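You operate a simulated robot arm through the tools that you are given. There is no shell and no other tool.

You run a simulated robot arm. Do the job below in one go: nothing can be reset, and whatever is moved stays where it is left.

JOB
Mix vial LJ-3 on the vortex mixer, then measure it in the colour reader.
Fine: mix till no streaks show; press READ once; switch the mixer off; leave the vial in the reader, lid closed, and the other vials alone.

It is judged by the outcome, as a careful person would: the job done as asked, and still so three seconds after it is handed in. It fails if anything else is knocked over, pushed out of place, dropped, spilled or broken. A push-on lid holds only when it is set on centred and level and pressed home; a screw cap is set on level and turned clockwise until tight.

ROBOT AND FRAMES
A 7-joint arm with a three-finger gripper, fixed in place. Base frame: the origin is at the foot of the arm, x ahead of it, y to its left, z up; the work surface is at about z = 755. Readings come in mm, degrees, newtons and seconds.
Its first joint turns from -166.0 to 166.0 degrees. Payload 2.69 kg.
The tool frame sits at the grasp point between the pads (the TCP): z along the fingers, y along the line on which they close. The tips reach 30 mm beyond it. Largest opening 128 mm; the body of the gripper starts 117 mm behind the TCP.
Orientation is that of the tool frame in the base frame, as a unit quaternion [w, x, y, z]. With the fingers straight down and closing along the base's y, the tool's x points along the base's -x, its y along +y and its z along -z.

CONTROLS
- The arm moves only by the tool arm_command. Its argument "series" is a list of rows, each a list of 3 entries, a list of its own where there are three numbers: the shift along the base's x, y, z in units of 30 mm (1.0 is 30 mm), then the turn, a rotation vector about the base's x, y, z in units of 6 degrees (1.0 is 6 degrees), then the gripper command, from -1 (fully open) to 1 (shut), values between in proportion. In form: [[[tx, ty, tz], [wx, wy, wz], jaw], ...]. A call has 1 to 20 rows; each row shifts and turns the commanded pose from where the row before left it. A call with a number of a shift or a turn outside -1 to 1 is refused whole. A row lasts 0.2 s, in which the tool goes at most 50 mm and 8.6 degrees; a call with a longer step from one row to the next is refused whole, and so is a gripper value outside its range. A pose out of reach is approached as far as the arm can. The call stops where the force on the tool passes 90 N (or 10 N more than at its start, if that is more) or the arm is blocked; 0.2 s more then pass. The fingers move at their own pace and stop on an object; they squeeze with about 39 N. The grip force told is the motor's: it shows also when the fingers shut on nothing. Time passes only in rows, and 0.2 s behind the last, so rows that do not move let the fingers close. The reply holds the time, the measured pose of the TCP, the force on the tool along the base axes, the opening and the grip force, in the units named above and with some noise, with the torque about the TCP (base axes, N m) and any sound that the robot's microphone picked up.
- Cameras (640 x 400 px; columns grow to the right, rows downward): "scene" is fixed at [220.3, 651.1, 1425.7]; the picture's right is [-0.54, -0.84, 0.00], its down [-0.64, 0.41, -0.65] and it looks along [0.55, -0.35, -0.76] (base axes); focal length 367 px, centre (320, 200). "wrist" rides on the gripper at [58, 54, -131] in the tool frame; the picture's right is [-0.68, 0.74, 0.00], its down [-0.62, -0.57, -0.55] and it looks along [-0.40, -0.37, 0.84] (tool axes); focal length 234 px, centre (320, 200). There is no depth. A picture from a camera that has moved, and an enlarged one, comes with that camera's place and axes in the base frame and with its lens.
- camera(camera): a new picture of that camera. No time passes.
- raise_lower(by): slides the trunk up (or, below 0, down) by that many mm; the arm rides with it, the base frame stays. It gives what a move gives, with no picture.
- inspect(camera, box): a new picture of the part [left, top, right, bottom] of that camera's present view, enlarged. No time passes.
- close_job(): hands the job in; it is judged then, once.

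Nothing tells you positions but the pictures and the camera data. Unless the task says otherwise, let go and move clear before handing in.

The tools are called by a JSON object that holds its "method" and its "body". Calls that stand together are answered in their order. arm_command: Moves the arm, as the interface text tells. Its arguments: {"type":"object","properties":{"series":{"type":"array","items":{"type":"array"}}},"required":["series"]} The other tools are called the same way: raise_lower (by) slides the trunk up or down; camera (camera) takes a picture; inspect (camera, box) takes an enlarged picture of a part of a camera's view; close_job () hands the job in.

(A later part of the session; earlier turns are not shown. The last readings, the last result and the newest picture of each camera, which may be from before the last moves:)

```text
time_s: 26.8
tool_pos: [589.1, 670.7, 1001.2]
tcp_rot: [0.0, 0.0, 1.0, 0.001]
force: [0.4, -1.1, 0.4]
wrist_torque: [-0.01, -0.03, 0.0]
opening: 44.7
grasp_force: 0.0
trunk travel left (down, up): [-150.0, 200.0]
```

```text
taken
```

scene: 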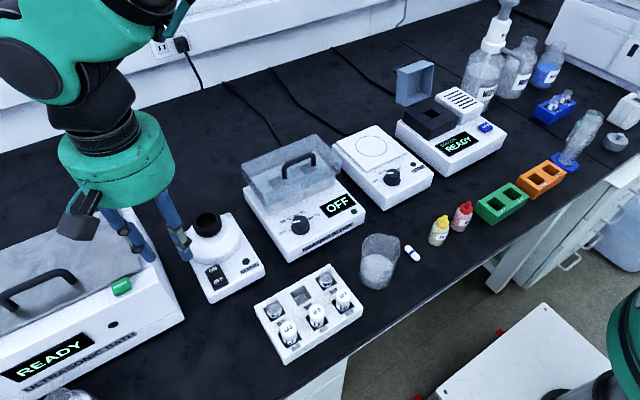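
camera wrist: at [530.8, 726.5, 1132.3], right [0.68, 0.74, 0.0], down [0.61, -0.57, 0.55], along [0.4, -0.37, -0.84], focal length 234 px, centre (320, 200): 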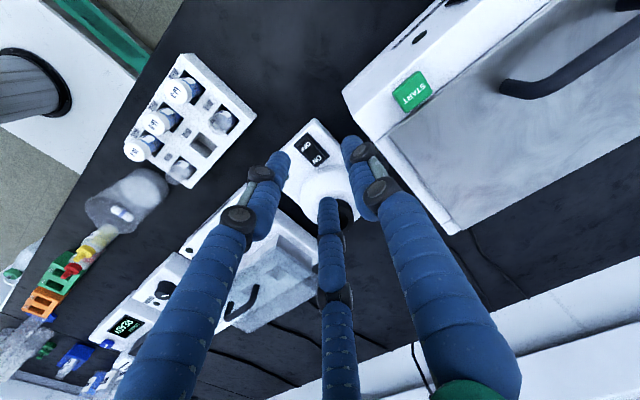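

I can see the mixer's rocker switch and cup between the fingers, plus the rack. I'll zoom in for measurements.

{"method": "inspect", "body": {"camera": "wrist", "box": [260, 100, 380, 240]}}

{"method": "inspect", "body": {"camera": "wrist", "box": [110, 40, 270, 200]}}

{"method": "inspect", "body": {"camera": "scene", "box": [170, 195, 280, 310]}}

```text
2.86 times, centred on (320, 170) of wrist
camera zoom: at [530.8, 726.5, 1132.3], right [0.68, 0.74, 0.0], down [0.61, -0.57, 0.55], along [0.4, -0.37, -0.84], focal length 669 px, centre (320, 286)
```

zoom: 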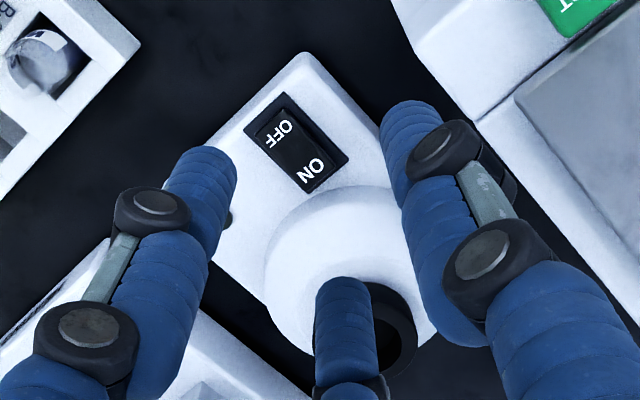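

```text
2.50 times, centred on (190, 120) of wrist
camera zoom: at [530.8, 726.5, 1132.3], right [0.68, 0.74, 0.0], down [0.61, -0.57, 0.55], along [0.4, -0.37, -0.84], focal length 585 px, centre (645, 400)
```

zoom: 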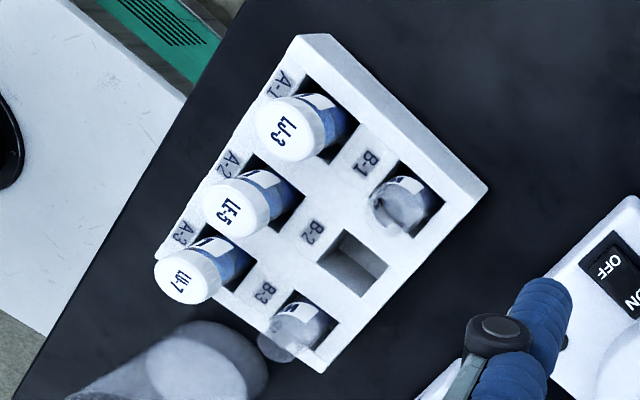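

```text
3.48 times, centred on (225, 252) of scene
camera zoom: at [220.3, 651.1, 1425.7], right [-0.54, -0.84, 0.0], down [-0.64, 0.41, -0.65], along [0.55, -0.35, -0.76], focal length 1277 px, centre (650, 17)
```

zoom: 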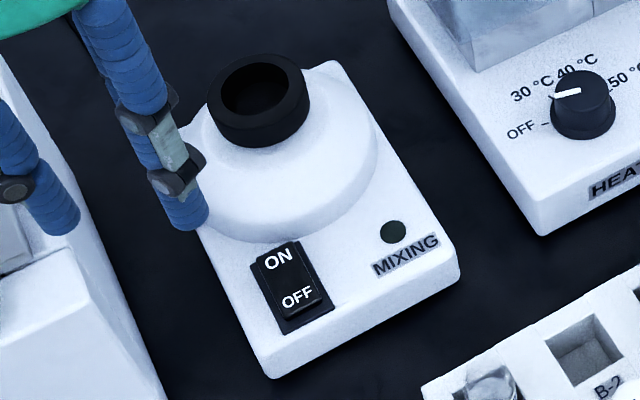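

The rocker's ON end is near (630, 631) with the cup near (711, 599). I'll look closely at the rocker and the dome edge beside it to plan the press.

{"method": "inspect", "body": {"camera": "scene", "box": [185, 225, 250, 290]}}

{"method": "inspect", "body": {"camera": "wrist", "box": [280, 110, 360, 190]}}

{"method": "inspect", "body": {"camera": "scene", "box": [60, 180, 240, 330]}}

```text
6.15 times, centred on (218, 258) of scene
camera zoom: at [220.3, 651.1, 1425.7], right [-0.54, -0.84, 0.0], down [-0.64, 0.41, -0.65], along [0.55, -0.35, -0.76], focal length 2259 px, centre (951, -154)
```

zoom: 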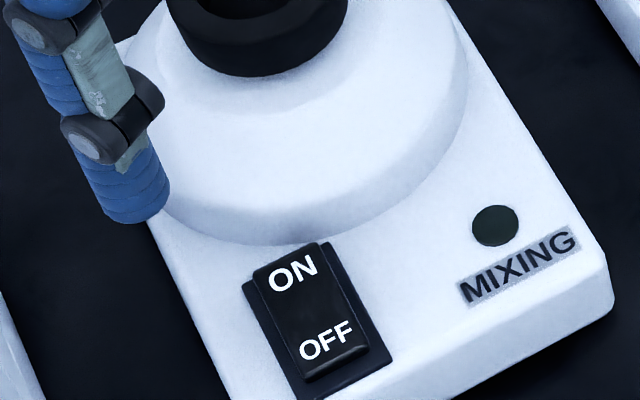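

```text
5.00 times, centred on (320, 150) of wrist
camera zoom: at [530.8, 726.5, 1132.3], right [0.68, 0.74, 0.0], down [0.61, -0.57, 0.55], along [0.4, -0.37, -0.84], focal length 1171 px, centre (320, 450)
```

zoom: 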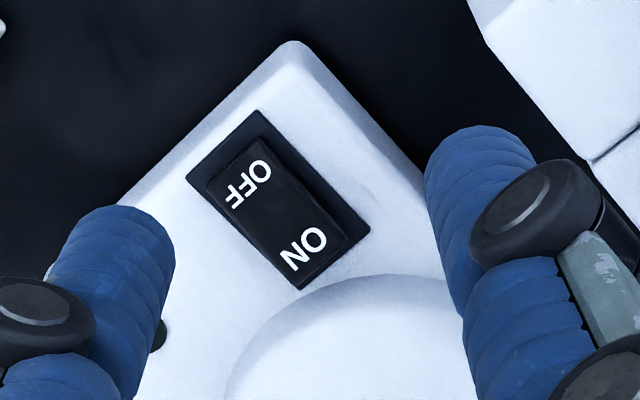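

```text
2.67 times, centred on (150, 255) of scene
camera zoom: at [220.3, 651.1, 1425.7], right [-0.54, -0.84, 0.0], down [-0.64, 0.41, -0.65], along [0.55, -0.35, -0.76], focal length 979 px, centre (773, 53)
```

zoom: 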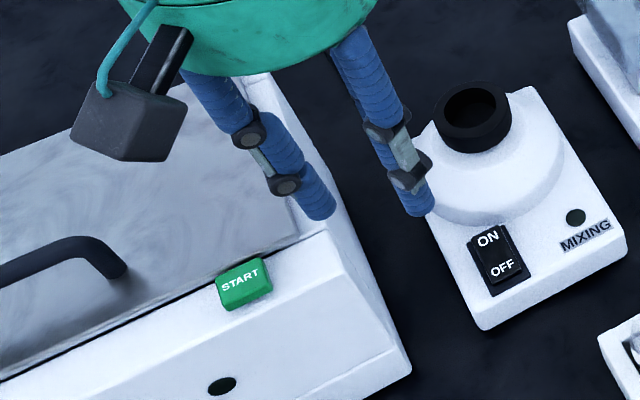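

I'll press ON with a single fingertip. With yaw −90° and the fingers open about 60 mm, the +x finger can press the ON end while the other two hover clear of the switch. I'll move into position above it first.

{"method": "arm_command", "body": {"series": [[[0.018, -0.089, -0.222], [0, 0, -1], 0.0625], [[0.018, -0.089, -0.222], [0, 0, -1], 0.0625], [[0.018, -0.089, -0.222], [0, 0, -1], 0.0625], [[0.018, -0.089, -0.222], [0, 0, -1], 0.0625], [[0.018, -0.089, -0.222], [0, 0, -1], 0.0625], [[0.018, -0.089, -0.222], [0, 0, -1], 0.0625], [[0.018, -0.089, -0.222], [0, 0, -1], 0.0625], [[0.018, -0.089, -0.222], [0, 0, -1], 0.0625], [[0.018, -0.089, -0.222], [0, 0, -1], 0.0625], [[0.018, -0.089, -0.222], [0, 0, -1], 0.0625], [[0.018, -0.089, -0.222], [0, 0, -1], 0.0625], [[0.018, -0.089, -0.222], [0, 0, -1], 0.0625], [[0.018, -0.089, -0.222], [0, 0, -1], 0.0625], [[0.018, -0.089, -0.222], [0, 0, -1], 0.0625], [[0.018, -0.089, -0.222], [0, 0, -1], 0.0625]]}}

{"method": "camera", "body": {"camera": "wrist"}}

{"method": "inspect", "body": {"camera": "scene", "box": [150, 170, 280, 310]}}

```text
time_s: 30.0
tool_pos: [596.2, 631.0, 900.0]
tcp_rot: [0.0, 0.708, 0.707, 0.0]
force: [-0.4, 0.6, 0.3]
wrist_torque: [-0.01, 0.0, 0.02]
opening: 59.9
grasp_force: 0.1
trunk travel left (down, up): [-150.0, 200.0]
```

```text
taken
camera wrist: at [650.3, 690.6, 1031.4], right [0.73, -0.68, 0.0], down [-0.57, -0.61, 0.55], along [-0.37, -0.4, -0.84], focal length 234 px, centre (320, 200)
```

wrist: 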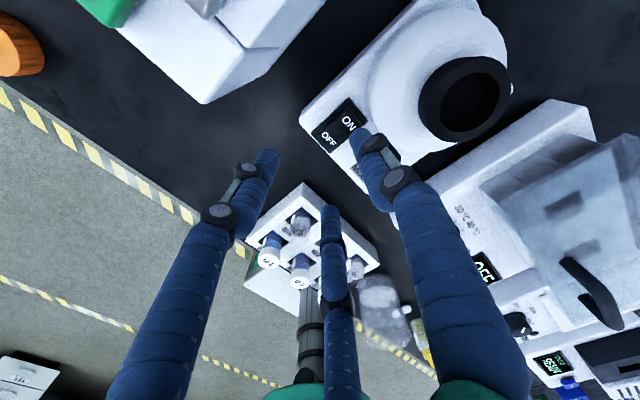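

```text
2.86 times, centred on (215, 240) of scene
camera zoom: at [220.3, 651.1, 1425.7], right [-0.54, -0.84, 0.0], down [-0.64, 0.41, -0.65], along [0.55, -0.35, -0.76], focal length 1049 px, centre (620, 86)
```

zoom: 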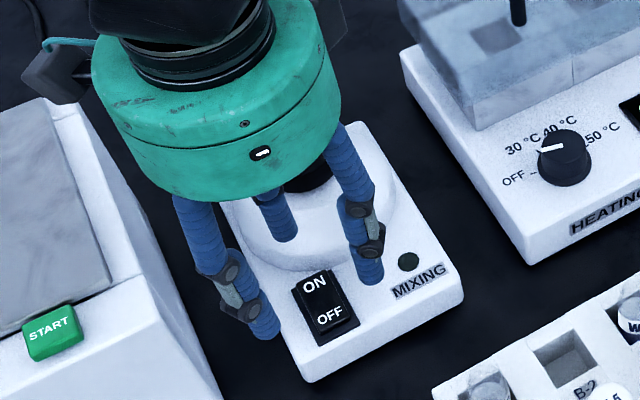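

The +x finger is right over the ON end. I'll descend to just above it and check.

{"method": "arm_command", "body": {"series": [[[0.06, 0, -0.8], [0, 0, 0], 0.0625], [[0, 0, -0.8], [0, 0, 0], 0.0625], [[0, 0, -0.1], [0, 0, 0], 0.0625]]}}

{"method": "inspect", "body": {"camera": "wrist", "box": [280, 40, 440, 200]}}

{"method": "inspect", "body": {"camera": "scene", "box": [170, 200, 260, 300]}}

```text
time_s: 30.8
tool_pos: [598.1, 631.8, 848.0]
tcp_rot: [0.0, 0.708, 0.707, -0.001]
force: [0.4, 0.0, -0.6]
wrist_torque: [-0.04, 0.03, -0.01]
opening: 60.1
grasp_force: 0.1
trunk travel left (down, up): [-150.0, 200.0]
```

```text
2.50 times, centred on (360, 120) of wrist
camera zoom: at [651.0, 691.8, 979.7], right [0.74, -0.68, 0.0], down [-0.57, -0.61, 0.55], along [-0.37, -0.4, -0.84], focal length 585 px, centre (220, 400)
```

zoom: 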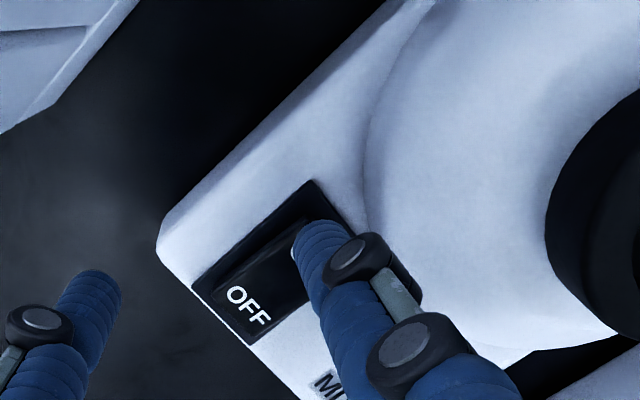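

```text
4.00 times, centred on (215, 250) of scene
camera zoom: at [220.3, 651.1, 1425.7], right [-0.54, -0.84, 0.0], down [-0.64, 0.41, -0.65], along [0.55, -0.35, -0.76], focal length 1468 px, centre (740, 0)
```

zoom: 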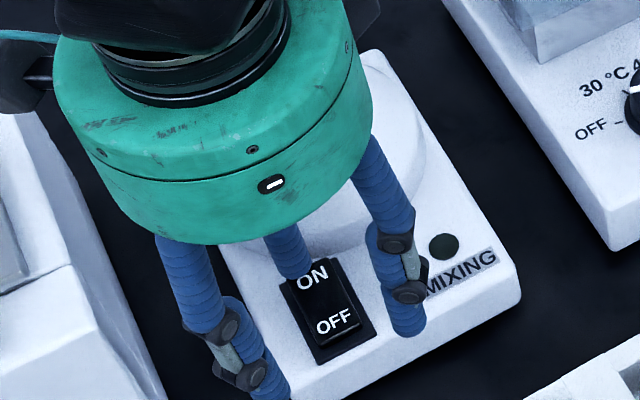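

The finger is just above the ON end. I'll press down in small steps.

{"method": "arm_command", "body": {"series": [[[0, 0, -0.08], [0, 0, 0], 0.0625], [[0, 0, -0.08], [0, 0, 0], 0.0625], [[0, 0, -0.08], [0, 0, 0], 0.0625], [[0, 0, 0], [0, 0, 0], 0.0625]]}}

{"method": "inspect", "body": {"camera": "scene", "box": [170, 200, 260, 300]}}

```text
time_s: 31.8
tool_pos: [597.8, 632.3, 841.7]
tcp_rot: [0.0, 0.707, 0.707, 0.0]
force: [-0.2, -0.1, 0.1]
wrist_torque: [0.0, -0.03, -0.02]
opening: 60.4
grasp_force: 0.5
trunk travel left (down, up): [-150.0, 200.0]
```

```text
4.00 times, centred on (215, 250) of scene
camera zoom: at [220.3, 651.1, 1425.7], right [-0.54, -0.84, 0.0], down [-0.64, 0.41, -0.65], along [0.55, -0.35, -0.76], focal length 1468 px, centre (740, 0)
```

zoom: 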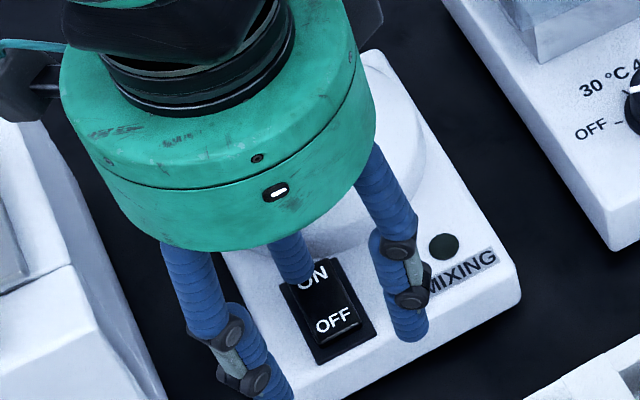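

{"method": "arm_command", "body": {"series": [[[0, 0, -0.06], [0, 0, 0], 0.0625], [[0, 0, -0.06], [0, 0, 0], 0.0625], [[0, 0, 0], [0, 0, 0], 0.0625]]}}

{"method": "inspect", "body": {"camera": "scene", "box": [170, 200, 260, 300]}}

```text
time_s: 32.6
tool_pos: [597.8, 631.2, 838.4]
tcp_rot: [-0.001, 0.708, 0.706, 0.001]
force: [0.0, -1.1, -0.1]
wrist_torque: [0.0, -0.01, -0.01]
opening: 60.1
grasp_force: 0.0
trunk travel left (down, up): [-150.0, 200.0]
```

```text
4.00 times, centred on (215, 250) of scene
camera zoom: at [220.3, 651.1, 1425.7], right [-0.54, -0.84, 0.0], down [-0.64, 0.41, -0.65], along [0.55, -0.35, -0.76], focal length 1468 px, centre (740, 0)
```

zoom: 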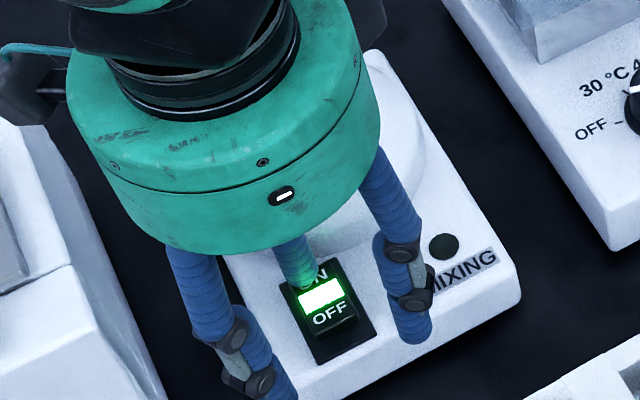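

The rocker flipped and its green light is lit, so the mixer is ON. I'll raise clear and check it stays on.

{"method": "arm_command", "body": {"series": [[[0, 0, 0.3], [0, 0, 0], 0.0625], [[0, 0, 0.8], [0, 0, 0], 0.0625], [[0, 0, 1], [0, 0, 0], 0.0625], [[0, 0, 1], [0, 0, 0], 0.0625]]}}

{"method": "camera", "body": {"camera": "wrist"}}

{"method": "inspect", "body": {"camera": "wrist", "box": [320, 20, 540, 200]}}

{"method": "inspect", "body": {"camera": "scene", "box": [170, 180, 280, 300]}}

```text
time_s: 33.6
tool_pos: [598.6, 629.9, 931.9]
tcp_rot: [0.0, 0.708, 0.706, 0.0]
force: [1.1, 0.5, -1.2]
wrist_torque: [0.01, -0.04, -0.01]
opening: 59.9
grasp_force: 0.1
trunk travel left (down, up): [-150.0, 200.0]
```

```text
taken
camera wrist: at [651.0, 689.7, 1063.4], right [0.74, -0.68, 0.0], down [-0.57, -0.61, 0.55], along [-0.37, -0.4, -0.84], focal length 234 px, centre (320, 200)
```

wrist: 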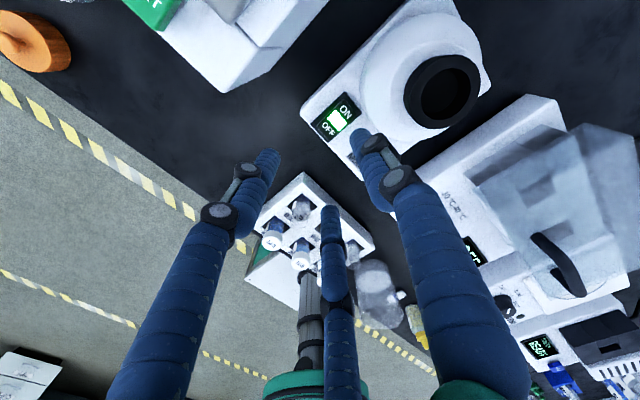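

```text
2.22 times, centred on (430, 110) of wrist
camera zoom: at [651.0, 689.7, 1063.4], right [0.74, -0.68, 0.0], down [-0.57, -0.61, 0.55], along [-0.37, -0.4, -0.84], focal length 520 px, centre (76, 400)
```

zoom: 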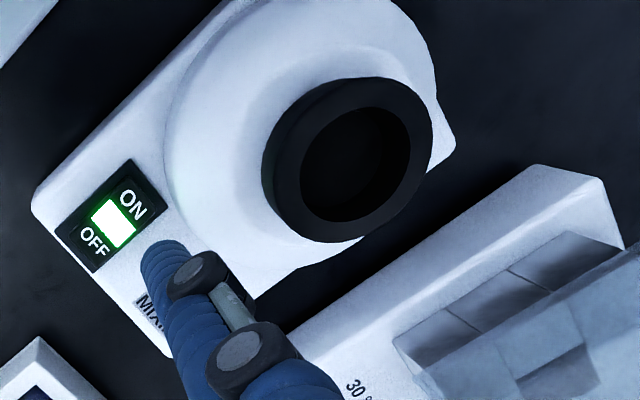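

```text
3.33 times, centred on (225, 240) of scene
camera zoom: at [220.3, 651.1, 1425.7], right [-0.54, -0.84, 0.0], down [-0.64, 0.41, -0.65], along [0.55, -0.35, -0.76], focal length 1224 px, centre (637, 67)
```

zoom: 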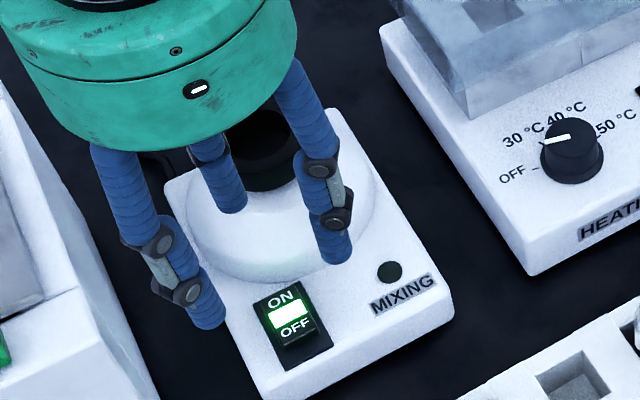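

The mixer is running (green light), and its MIXING lamp is likely lit only when a vial is pressed in. Now I'll go above LJ-3 in slot A-1.

{"method": "arm_command", "body": {"series": [[[-0.34, -0.14, 0.05], [0, 0, 1], 0.25], [[-0.34, -0.14, 0.05], [0, 0, 1], 0.25], [[-0.34, -0.14, 0.05], [0, 0, 1], 0.25], [[-0.34, -0.14, 0.05], [0, 0, 1], 0.25], [[-0.34, -0.14, 0], [0, 0, 1], 0.25], [[-0.34, -0.14, 0], [0, 0, 1], 0.25], [[-0.34, -0.14, 0], [0, 0, 1], 0.25], [[-0.34, -0.14, 0], [0, 0, 1], 0.25], [[-0.34, -0.14, 0], [0, 0, 1], 0.25], [[-0.34, -0.14, 0], [0, 0, 1], 0.25], [[-0.34, -0.14, 0], [0, 0, 1], 0.25], [[-0.34, -0.14, 0], [0, 0, 1], 0.25], [[-0.34, -0.14, 0], [0, 0, 1], 0.25], [[-0.34, -0.14, 0], [0, 0, 1], 0.25], [[-0.34, -0.14, 0], [0, 0, 1], 0.25]]}}

{"method": "camera", "body": {"camera": "wrist"}}

{"method": "inspect", "body": {"camera": "wrist", "box": [240, 60, 400, 220]}}

{"method": "inspect", "body": {"camera": "scene", "box": [220, 200, 380, 380]}}

```text
time_s: 36.8
tool_pos: [445.5, 567.9, 936.1]
tcp_rot: [0.0, 0.0, 1.0, 0.0]
force: [0.8, -0.1, 0.8]
wrist_torque: [0.01, 0.03, -0.01]
opening: 48.2
grasp_force: 0.0
trunk travel left (down, up): [-150.0, 200.0]
```

```text
taken
camera wrist: at [386.9, 622.8, 1068.5], right [0.68, 0.74, 0.0], down [0.62, -0.57, 0.55], along [0.4, -0.37, -0.84], focal length 234 px, centre (320, 200)
```

wrist: 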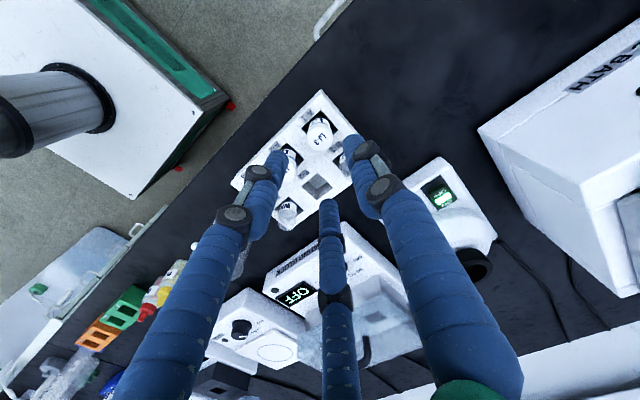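

```text
2.50 times, centred on (320, 140) of wrist
camera zoom: at [386.9, 622.8, 1068.5], right [0.68, 0.74, 0.0], down [0.62, -0.57, 0.55], along [0.4, -0.37, -0.84], focal length 585 px, centre (320, 350)
```

zoom: 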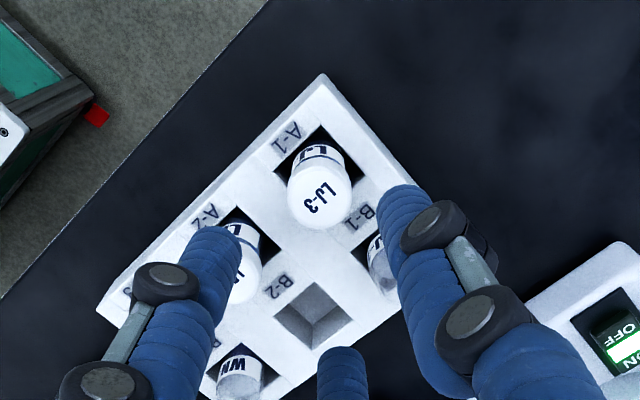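

```text
2.22 times, centred on (300, 290) of scene
camera zoom: at [220.3, 651.1, 1425.7], right [-0.54, -0.84, 0.0], down [-0.64, 0.41, -0.65], along [0.55, -0.35, -0.76], focal length 816 px, centre (364, 0)
```

zoom: 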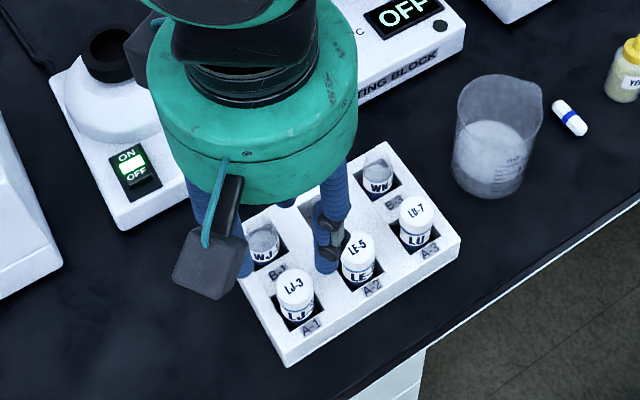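

LJ-3 is centred under the tool to within about 2 mm. I'll descend part of the way and check clearances.

{"method": "arm_command", "body": {"series": [[[-0.02, 0.02, -0.7], [0, 0, 0], 0.25], [[0, 0, -0.7], [0, 0, 0], 0.25], [[0, 0, -0.7], [0, 0, 0], 0.25], [[0, 0, 0], [0, 0, 0], 0.25]]}}

{"method": "inspect", "body": {"camera": "wrist", "box": [240, 80, 400, 220]}}

{"method": "inspect", "body": {"camera": "scene", "box": [230, 230, 370, 380]}}

```text
time_s: 37.8
tool_pos: [443.8, 568.1, 873.8]
tcp_rot: [0.0, 0.001, 1.0, -0.001]
force: [0.1, -0.3, -0.3]
wrist_torque: [0.01, 0.02, 0.01]
opening: 47.6
grasp_force: 0.0
trunk travel left (down, up): [-150.0, 200.0]
```

```text
2.86 times, centred on (320, 150) of wrist
camera zoom: at [386.0, 623.7, 1005.5], right [0.68, 0.74, 0.0], down [0.62, -0.57, 0.55], along [0.4, -0.37, -0.84], focal length 669 px, centre (320, 343)
```

zoom: 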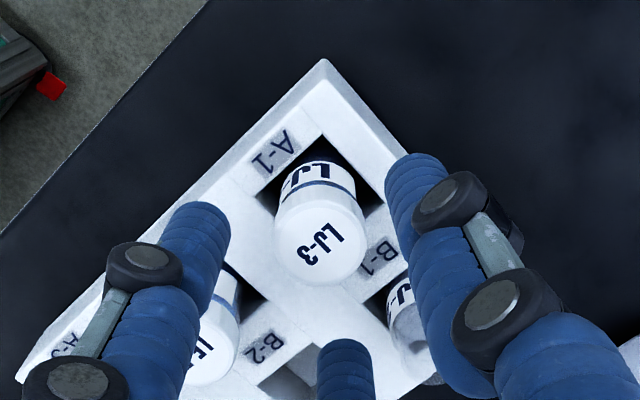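

```text
2.67 times, centred on (300, 305) of scene
camera zoom: at [220.3, 651.1, 1425.7], right [-0.54, -0.84, 0.0], down [-0.64, 0.41, -0.65], along [0.55, -0.35, -0.76], focal length 979 px, centre (373, -80)
```

zoom: 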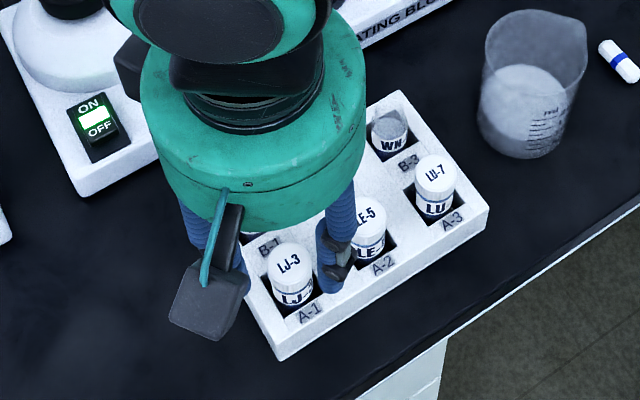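

The alignment is good. I'll shift +1.5 mm in y, lower to the cap and grip it.

{"method": "arm_command", "body": {"series": [[[0.02, 0.05, -0.6], [0, 0, 0], 0.25], [[0, 0, -0.58], [0, 0, 0], 0.25], [[0, 0, 0], [0, 0, 0], 0.25]]}}

{"method": "inspect", "body": {"camera": "wrist", "box": [240, 80, 400, 220]}}

{"method": "inspect", "body": {"camera": "scene", "box": [230, 230, 370, 380]}}

```text
time_s: 38.6
tool_pos: [447.0, 569.9, 838.3]
tcp_rot: [-0.001, 0.001, 1.0, 0.0]
force: [-1.0, -0.7, -0.8]
wrist_torque: [-0.02, 0.04, 0.0]
opening: 47.9
grasp_force: 0.0
trunk travel left (down, up): [-150.0, 200.0]
```

```text
2.86 times, centred on (320, 150) of wrist
camera zoom: at [387.6, 625.8, 970.1], right [0.68, 0.74, 0.0], down [0.62, -0.57, 0.55], along [0.4, -0.37, -0.84], focal length 669 px, centre (320, 343)
```

zoom: 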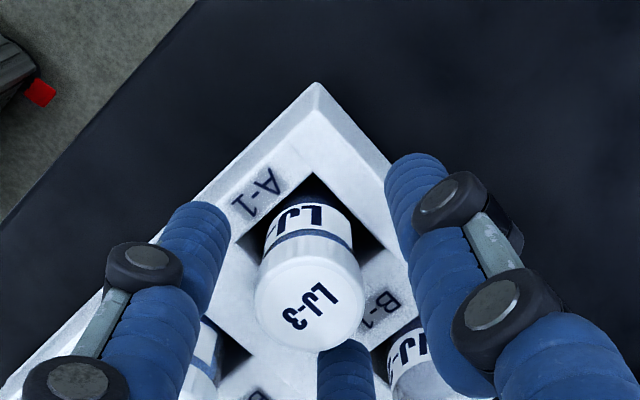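

```text
2.67 times, centred on (300, 305) of scene
camera zoom: at [220.3, 651.1, 1425.7], right [-0.54, -0.84, 0.0], down [-0.64, 0.41, -0.65], along [0.55, -0.35, -0.76], focal length 979 px, centre (373, -80)
```

zoom: 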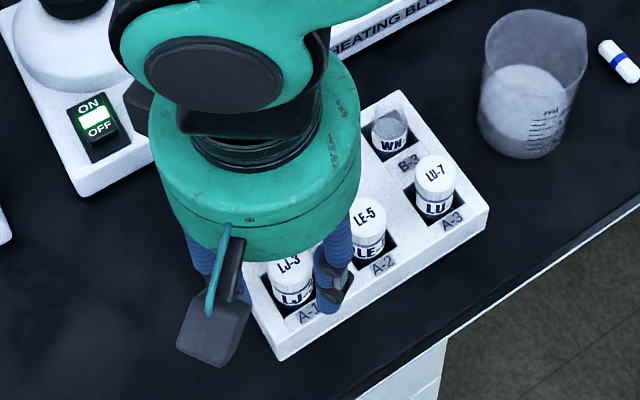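

The cap is between the fingers, off by about 2 mm in x. I'll correct that and close the grip.

{"method": "arm_command", "body": {"series": [[[-0.06, 0, 0], [0, 0, 0], 0.3], [[0, 0, 0], [0, 0, 0], 0.45], [[0, 0, 0], [0, 0, 0], 0.6], [[0, 0, 0], [0, 0, 0], 1], [[0, 0, 0], [0, 0, 0], 1], [[0, 0, 0], [0, 0, 0], 1]]}}

{"method": "inspect", "body": {"camera": "wrist", "box": [240, 80, 400, 220]}}

{"method": "inspect", "body": {"camera": "scene", "box": [230, 230, 370, 380]}}

```text
time_s: 40.0
tool_pos: [443.2, 569.5, 838.5]
tcp_rot: [-0.001, 0.001, 1.0, 0.0]
force: [5.7, -7.1, 0.2]
wrist_torque: [-0.36, -0.29, 0.0]
opening: 26.1
grasp_force: 38.9
trunk travel left (down, up): [-150.0, 200.0]
```

```text
2.86 times, centred on (320, 150) of wrist
camera zoom: at [384.8, 625.0, 970.0], right [0.68, 0.74, 0.0], down [0.62, -0.57, 0.55], along [0.4, -0.37, -0.84], focal length 669 px, centre (320, 343)
```

zoom: 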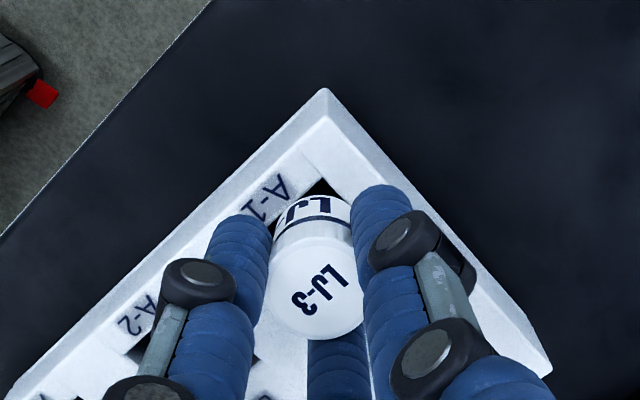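

```text
2.67 times, centred on (300, 305) of scene
camera zoom: at [220.3, 651.1, 1425.7], right [-0.54, -0.84, 0.0], down [-0.64, 0.41, -0.65], along [0.55, -0.35, -0.76], focal length 979 px, centre (373, -80)
```

zoom: 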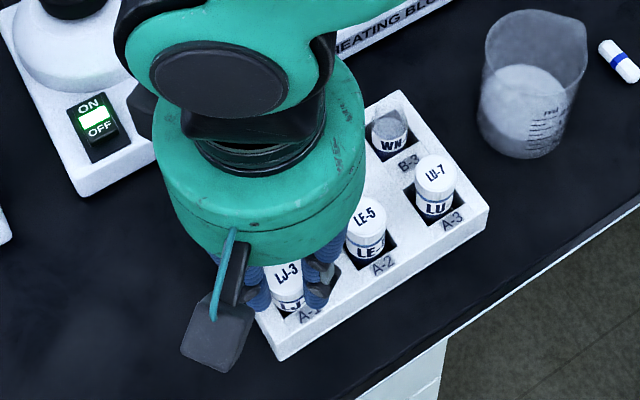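

LJ-3 is gripped (26 mm opening). I'll nudge to relieve the side force and lift straight up.

{"method": "arm_command", "body": {"series": [[[0.03, -0.03, 0.1], [0, 0, 0], 1], [[0, 0, 0.2], [0, 0, 0], 1], [[0, 0, 0.3], [0, 0, 0], 1], [[0, 0, 0.4], [0, 0, 0], 1], [[0, 0, 0.5], [0, 0, 0], 1], [[0, 0, 0.6], [0, 0, 0], 1], [[0, 0, 0.8], [0, 0, 0], 1], [[0, 0, 0.8], [0, 0, 0], 1], [[0, 0, 0.8], [0, 0, 0], 1], [[0, 0, 0], [0, 0, 0], 1]]}}

{"method": "camera", "body": {"camera": "wrist"}}

{"method": "inspect", "body": {"camera": "scene", "box": [200, 200, 380, 380]}}

{"method": "inspect", "body": {"camera": "wrist", "box": [270, 100, 370, 200]}}

```text
time_s: 42.2
tool_pos: [443.8, 569.9, 974.4]
tcp_rot: [0.0, 0.0, 1.0, -0.001]
force: [0.6, 0.4, -0.8]
wrist_torque: [0.01, -0.03, 0.01]
opening: 26.1
grasp_force: 39.2
trunk travel left (down, up): [-150.0, 200.0]
```

```text
taken
camera wrist: at [384.7, 624.1, 1106.2], right [0.68, 0.74, 0.0], down [0.61, -0.57, 0.55], along [0.4, -0.37, -0.84], focal length 234 px, centre (320, 200)
```

wrist: 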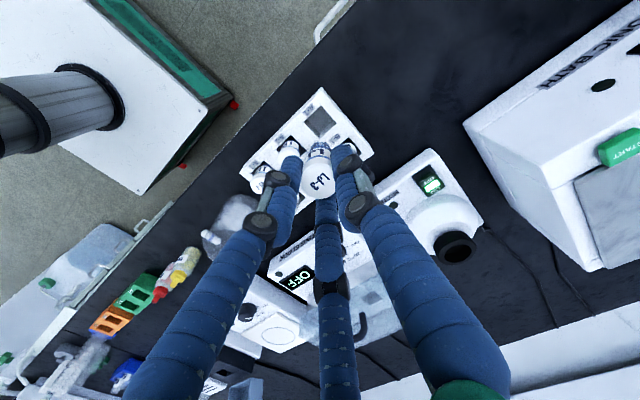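

```text
2.22 times, centred on (290, 290) of scene
camera zoom: at [220.3, 651.1, 1425.7], right [-0.54, -0.84, 0.0], down [-0.64, 0.41, -0.65], along [0.55, -0.35, -0.76], focal length 816 px, centre (387, 0)
```

zoom: 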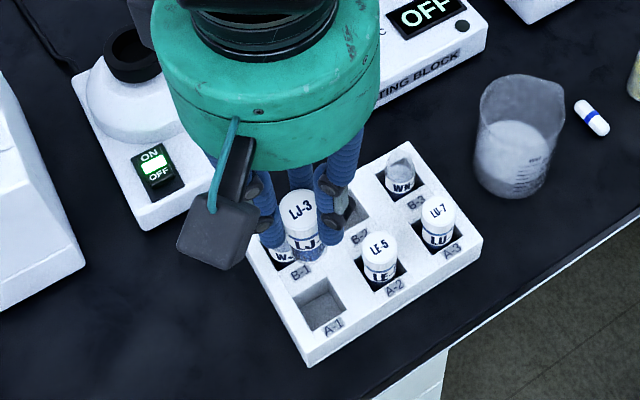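

```text
4.00 times, centred on (320, 150) of wrist
camera zoom: at [384.7, 624.1, 1106.2], right [0.68, 0.74, 0.0], down [0.61, -0.57, 0.55], along [0.4, -0.37, -0.84], focal length 937 px, centre (320, 400)
```

zoom: 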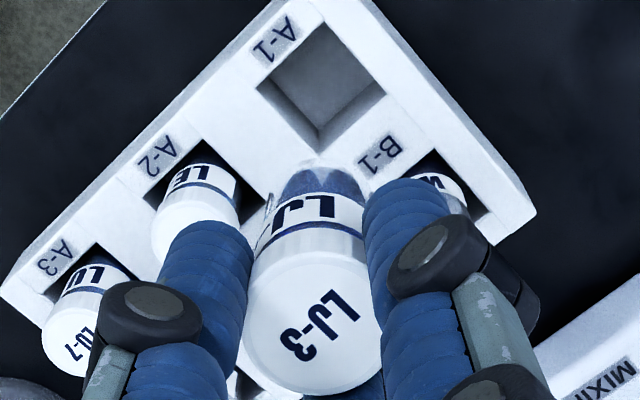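

LJ-3 is held clear of the rack and the other vials are undisturbed. I'll zoom on it to see its length and streaks.

{"method": "inspect", "body": {"camera": "scene", "box": [250, 270, 310, 330]}}

{"method": "inspect", "body": {"camera": "wrist", "box": [400, 160, 500, 280]}}

```text
6.67 times, centred on (280, 300) of scene
camera zoom: at [220.3, 651.1, 1425.7], right [-0.54, -0.84, 0.0], down [-0.64, 0.41, -0.65], along [0.55, -0.35, -0.76], focal length 2447 px, centre (587, -467)
```

zoom: 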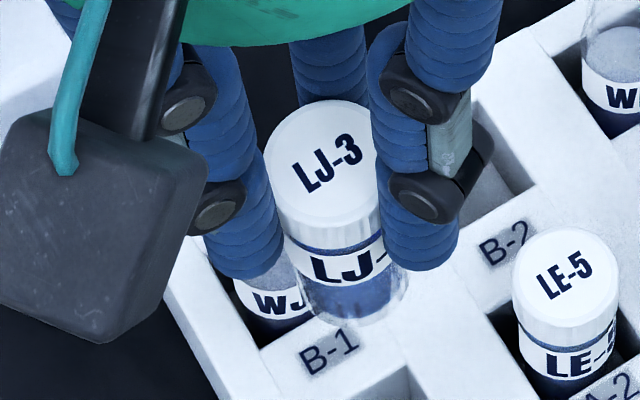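

```text
3.33 times, centred on (450, 220) of wrist
camera zoom: at [384.7, 624.1, 1106.2], right [0.68, 0.74, 0.0], down [0.61, -0.57, 0.55], along [0.4, -0.37, -0.84], focal length 781 px, centre (-113, 133)
```

zoom: 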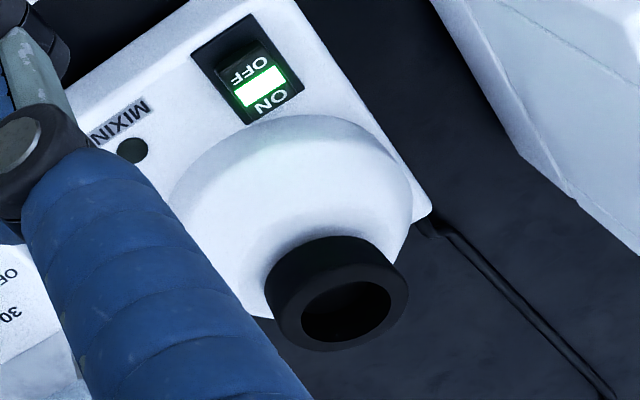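

From two wrist views the cup's hole centre is at about (702, 601.5) with the rim near z 865. I'll carry the vial there with its bottom well above the rim.

{"method": "arm_command", "body": {"series": [[[0.5, 0.06, 0.3], [0, 0, 0], 1], [[0.9, 0.11, 0.3], [0, 0, 0], 1], [[0.9, 0.11, 0], [0, 0, 0], 1], [[0.9, 0.11, 0], [0, 0, 0], 1], [[0.9, 0.11, 0], [0, 0, 0], 1], [[0.9, 0.11, 0], [0, 0, 0], 1], [[0.9, 0.11, 0], [0, 0, 0], 1], [[0.9, 0.11, 0], [0, 0, 0], 1], [[0.9, 0.11, 0], [0, 0, 0], 1], [[0.6, 0.1, 0], [0, 0, 0], 1], [[0.3, 0.02, 0], [0, 0, 0], 1], [[0, 0, 0], [0, 0, 0], 1]]}}

{"method": "camera", "body": {"camera": "wrist"}}

{"method": "inspect", "body": {"camera": "wrist", "box": [250, 80, 410, 220]}}

{"method": "inspect", "body": {"camera": "scene", "box": [150, 150, 270, 300]}}

```text
time_s: 44.8
tool_pos: [703.8, 601.2, 993.0]
tcp_rot: [-0.001, 0.001, 1.0, 0.0]
force: [1.2, -0.5, -0.2]
wrist_torque: [0.0, 0.03, 0.0]
opening: 25.8
grasp_force: 39.4
trunk travel left (down, up): [-150.0, 200.0]
```

```text
taken
camera wrist: at [644.5, 655.7, 1124.1], right [0.68, 0.74, 0.0], down [0.62, -0.57, 0.55], along [0.4, -0.37, -0.84], focal length 234 px, centre (320, 200)
```

wrist: 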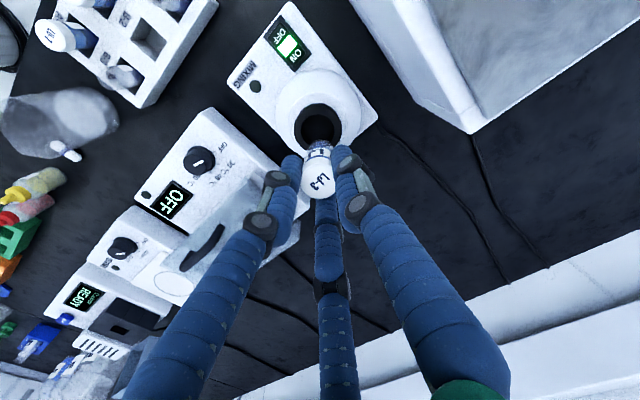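

```text
2.86 times, centred on (330, 150) of wrist
camera zoom: at [644.5, 655.7, 1124.1], right [0.68, 0.74, 0.0], down [0.62, -0.57, 0.55], along [0.4, -0.37, -0.84], focal length 669 px, centre (291, 343)
```

zoom: 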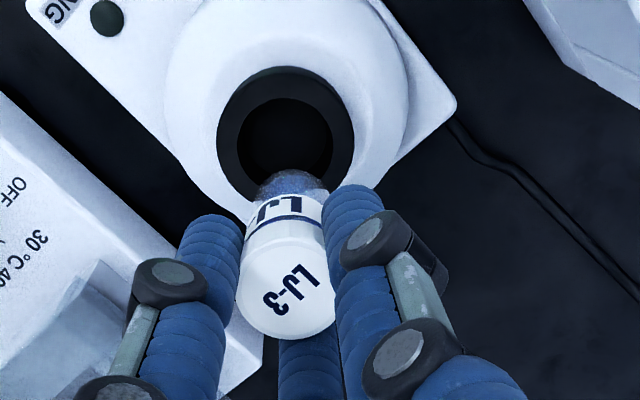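

```text
2.67 times, centred on (210, 225) of scene
camera zoom: at [220.3, 651.1, 1425.7], right [-0.54, -0.84, 0.0], down [-0.64, 0.41, -0.65], along [0.55, -0.35, -0.76], focal length 979 px, centre (613, 133)
```

zoom: 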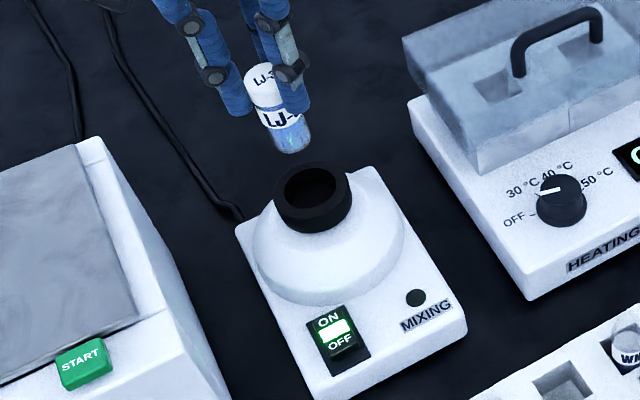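

The vial is just above the cup, and the axis needs a shift of about (−3.5, +1.5) mm to hit the hole centre. I'll correct and lower to just above the rim.

{"method": "arm_command", "body": {"series": [[[-0.12, 0.05, -0.4], [0, 0, 0], 1], [[0, 0, -0.5], [0, 0, 0], 1], [[0, 0, -0.4], [0, 0, 0], 1], [[0, 0, 0], [0, 0, 0], 1]]}}

{"method": "inspect", "body": {"camera": "wrist", "box": [250, 80, 410, 220]}}

{"method": "inspect", "body": {"camera": "scene", "box": [170, 160, 260, 260]}}

```text
time_s: 45.8
tool_pos: [700.5, 602.3, 952.1]
tcp_rot: [0.0, 0.001, 1.0, 0.0]
force: [0.4, -0.5, 0.0]
wrist_torque: [0.02, -0.02, 0.02]
opening: 25.8
grasp_force: 39.5
trunk travel left (down, up): [-150.0, 200.0]
```

```text
2.86 times, centred on (330, 150) of wrist
camera zoom: at [641.5, 656.7, 1083.2], right [0.68, 0.74, 0.0], down [0.61, -0.57, 0.55], along [0.4, -0.37, -0.84], focal length 669 px, centre (291, 343)
```

zoom: 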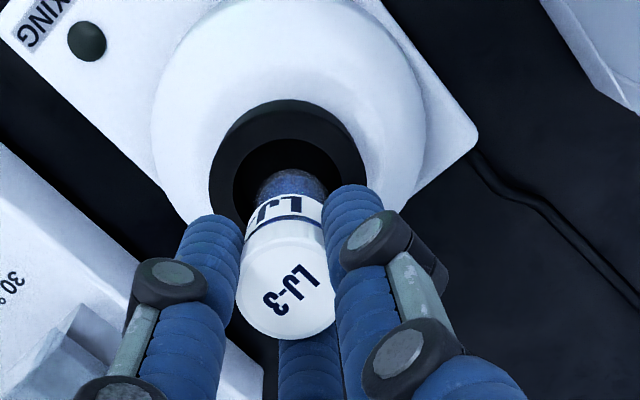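

```text
4.00 times, centred on (215, 210) of scene
camera zoom: at [220.3, 651.1, 1425.7], right [-0.54, -0.84, 0.0], down [-0.64, 0.41, -0.65], along [0.55, -0.35, -0.76], focal length 1468 px, centre (740, 160)
```

zoom: 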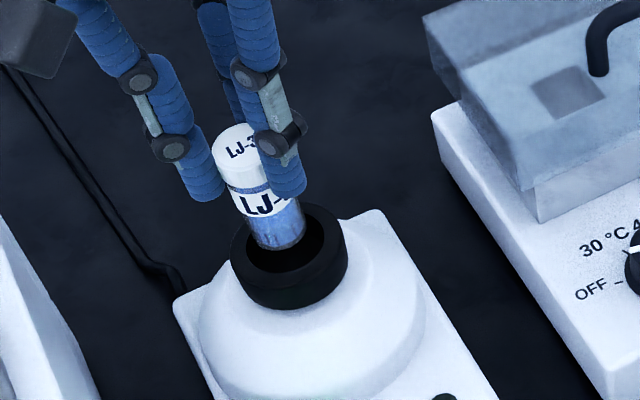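

I'll adjust slightly (−2 mm in y) and lower 10 mm more, then compare the vial bottom against the hole directly.

{"method": "arm_command", "body": {"series": [[[0, -0.07, -0.17], [0, 0, 0], 1], [[0, 0, -0.17], [0, 0, 0], 1], [[0, 0, 0], [0, 0, 0], 1]]}}

{"method": "inspect", "body": {"camera": "wrist", "box": [270, 110, 370, 200]}}

{"method": "inspect", "body": {"camera": "scene", "box": [185, 180, 235, 240]}}

```text
time_s: 46.6
tool_pos: [698.8, 599.2, 943.3]
tcp_rot: [-0.001, 0.001, 1.0, 0.0]
force: [-0.1, -1.0, -0.2]
wrist_torque: [0.01, 0.04, -0.01]
opening: 25.5
grasp_force: 39.3
trunk travel left (down, up): [-150.0, 200.0]
```

```text
4.44 times, centred on (320, 155) of wrist
camera zoom: at [641.4, 655.1, 1073.8], right [0.68, 0.74, 0.0], down [0.62, -0.57, 0.55], along [0.4, -0.37, -0.84], focal length 1041 px, centre (320, 400)
```

zoom: 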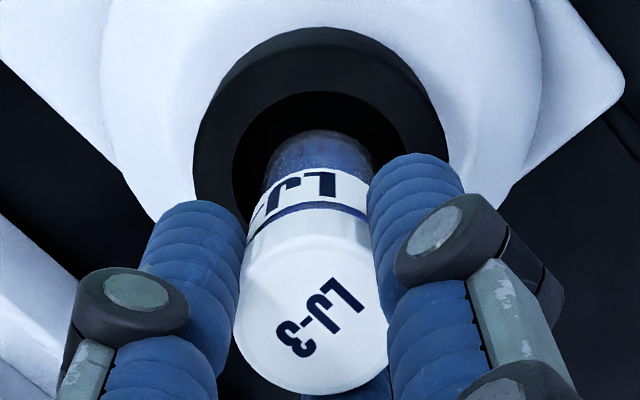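

```text
6.67 times, centred on (210, 210) of scene
camera zoom: at [220.3, 651.1, 1425.7], right [-0.54, -0.84, 0.0], down [-0.64, 0.41, -0.65], along [0.55, -0.35, -0.76], focal length 2447 px, centre (1053, 133)
```

zoom: 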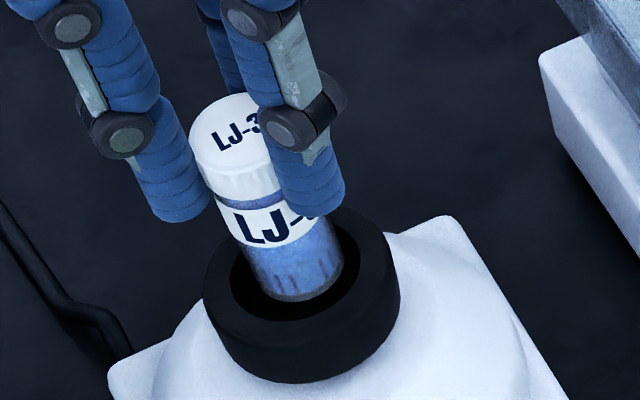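

The vial bottom is now concentric with the hole and the streaks are visible in the blue liquid. I'll lower it into the cup step by step until it seats.

{"method": "arm_command", "body": {"series": [[[0, 0, -0.13], [0, 0, 0], 1], [[0, 0, -0.13], [0, 0, 0], 1], [[0, 0, -0.13], [0, 0, 0], 1], [[0, 0, 0], [0, 0, 0], 1]]}}

{"method": "inspect", "body": {"camera": "scene", "box": [170, 180, 260, 290]}}

```text
time_s: 47.6
tool_pos: [699.4, 600.0, 931.5]
tcp_rot: [-0.001, 0.0, 1.0, 0.001]
force: [0.0, -0.4, 0.3]
wrist_torque: [0.01, -0.05, 0.02]
opening: 25.8
grasp_force: 39.4
trunk travel left (down, up): [-150.0, 200.0]
```

```text
3.64 times, centred on (215, 235) of scene
camera zoom: at [220.3, 651.1, 1425.7], right [-0.54, -0.84, 0.0], down [-0.64, 0.41, -0.65], along [0.55, -0.35, -0.76], focal length 1335 px, centre (702, 73)
```

zoom: 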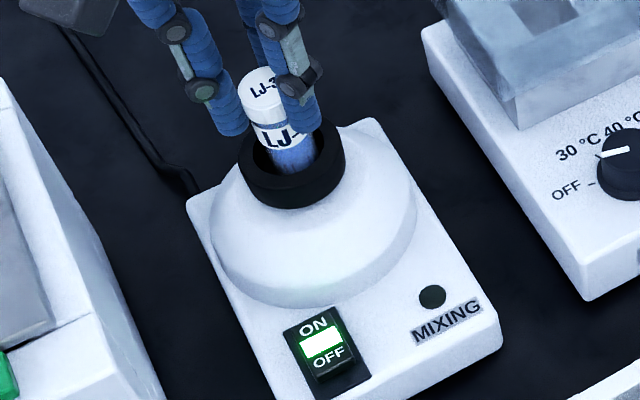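

{"method": "arm_command", "body": {"series": [[[0, 0, -0.1], [0, 0, 0], 1], [[0, 0, -0.1], [0, 0, 0], 1], [[0, 0, 0], [0, 0, 0], 1]]}}

{"method": "inspect", "body": {"camera": "scene", "box": [170, 180, 260, 290]}}

{"method": "inspect", "body": {"camera": "wrist", "box": [270, 100, 370, 200]}}

```text
time_s: 48.4
tool_pos: [698.1, 599.8, 925.5]
tcp_rot: [0.001, 0.0, 1.0, 0.001]
force: [-0.6, 0.3, 5.4]
wrist_torque: [0.06, 0.05, -0.03]
opening: 26.1
grasp_force: 38.9
trunk travel left (down, up): [-150.0, 200.0]
```

```text
3.64 times, centred on (215, 235) of scene
camera zoom: at [220.3, 651.1, 1425.7], right [-0.54, -0.84, 0.0], down [-0.64, 0.41, -0.65], along [0.55, -0.35, -0.76], focal length 1335 px, centre (702, 73)
```

zoom: 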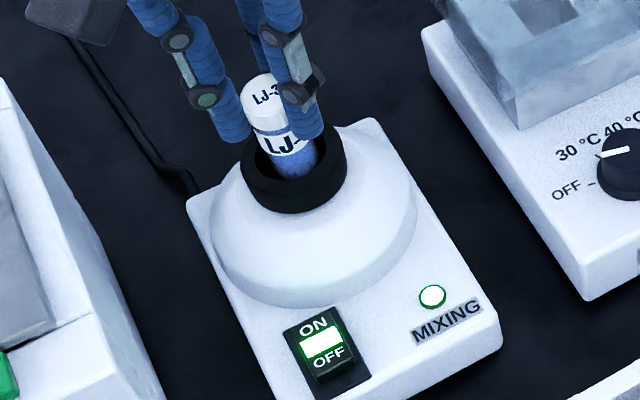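

```text
4.00 times, centred on (320, 150) of wrist
camera zoom: at [640.3, 654.8, 1057.4], right [0.68, 0.74, 0.0], down [0.61, -0.57, 0.55], along [0.4, -0.37, -0.84], focal length 937 px, centre (320, 400)
```

zoom: 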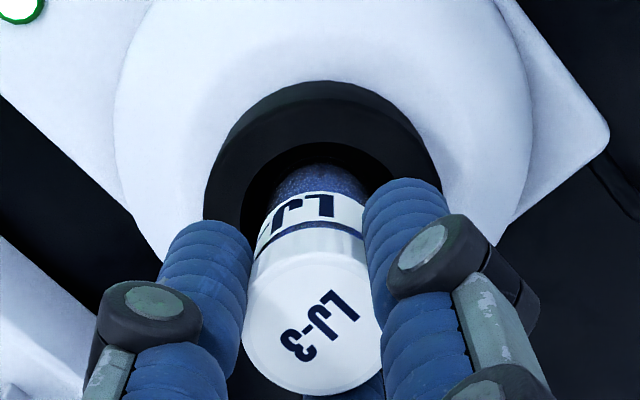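

The MIXING lamp lit up with the vial pressed at about 5 N. I'll hold it there for a few seconds.

{"method": "arm_command", "body": {"series": [[[0, 0, -0.02], [0, 0, 0], 1], [[0, 0, 0], [0, 0, 0], 1], [[0, 0, 0], [0, 0, 0], 1], [[0, 0, 0], [0, 0, 0], 1], [[0, 0, 0], [0, 0, 0], 1], [[0, 0, 0], [0, 0, 0], 1], [[0, 0, 0], [0, 0, 0], 1], [[0, 0, 0], [0, 0, 0], 1], [[0, 0, 0], [0, 0, 0], 1], [[0, 0, 0], [0, 0, 0], 1], [[0, 0, 0], [0, 0, 0], 1], [[0, 0, 0], [0, 0, 0], 1], [[0, 0, 0], [0, 0, 0], 1], [[0, 0, 0], [0, 0, 0], 1], [[0, 0, 0], [0, 0, 0], 1]]}}

{"method": "inspect", "body": {"camera": "scene", "box": [170, 180, 260, 290]}}

{"method": "inspect", "body": {"camera": "scene", "box": [190, 185, 240, 235]}}

{"method": "inspect", "body": {"camera": "wrist", "box": [290, 120, 350, 180]}}

```text
time_s: 51.6
tool_pos: [697.9, 600.2, 925.2]
tcp_rot: [0.0, 0.0, 1.0, 0.0]
force: [0.3, 1.1, 18.0]
wrist_torque: [0.16, 0.09, -0.03]
opening: 25.8
grasp_force: 38.9
trunk travel left (down, up): [-150.0, 200.0]
```

```text
3.64 times, centred on (215, 235) of scene
camera zoom: at [220.3, 651.1, 1425.7], right [-0.54, -0.84, 0.0], down [-0.64, 0.41, -0.65], along [0.55, -0.35, -0.76], focal length 1335 px, centre (702, 73)
```

zoom: 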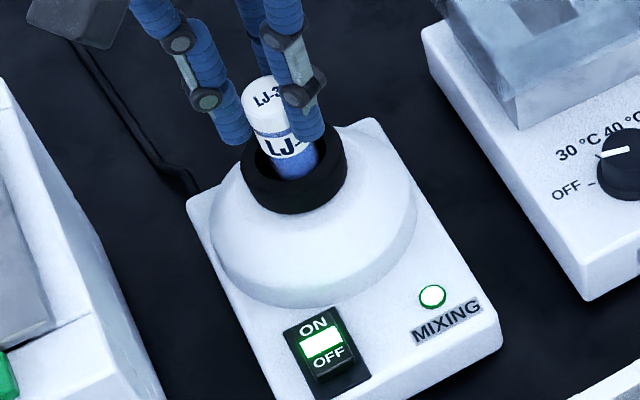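

```text
8.00 times, centred on (215, 210) of scene
camera zoom: at [220.3, 651.1, 1425.7], right [-0.54, -0.84, 0.0], down [-0.64, 0.41, -0.65], along [0.55, -0.35, -0.76], focal length 2937 px, centre (1160, 120)
```

zoom: 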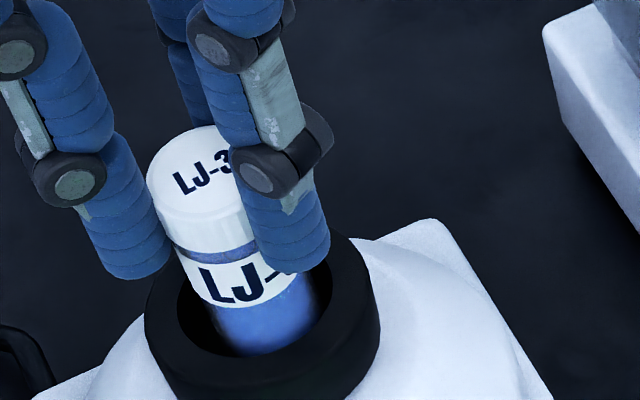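

```text
6.67 times, centred on (320, 150) of wrist
camera zoom: at [639.4, 654.8, 1056.5], right [0.68, 0.74, 0.0], down [0.61, -0.57, 0.55], along [0.4, -0.37, -0.84], focal length 1561 px, centre (320, 533)
```

zoom: 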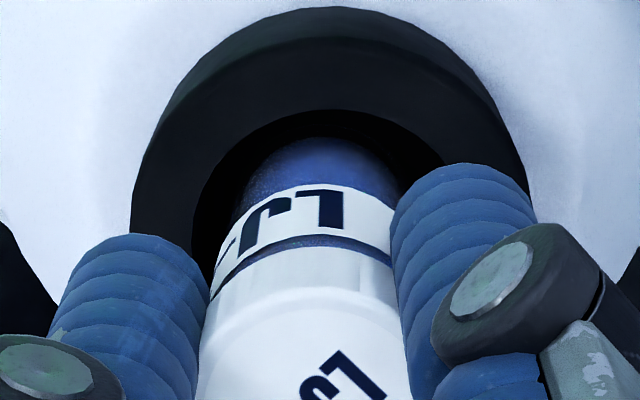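

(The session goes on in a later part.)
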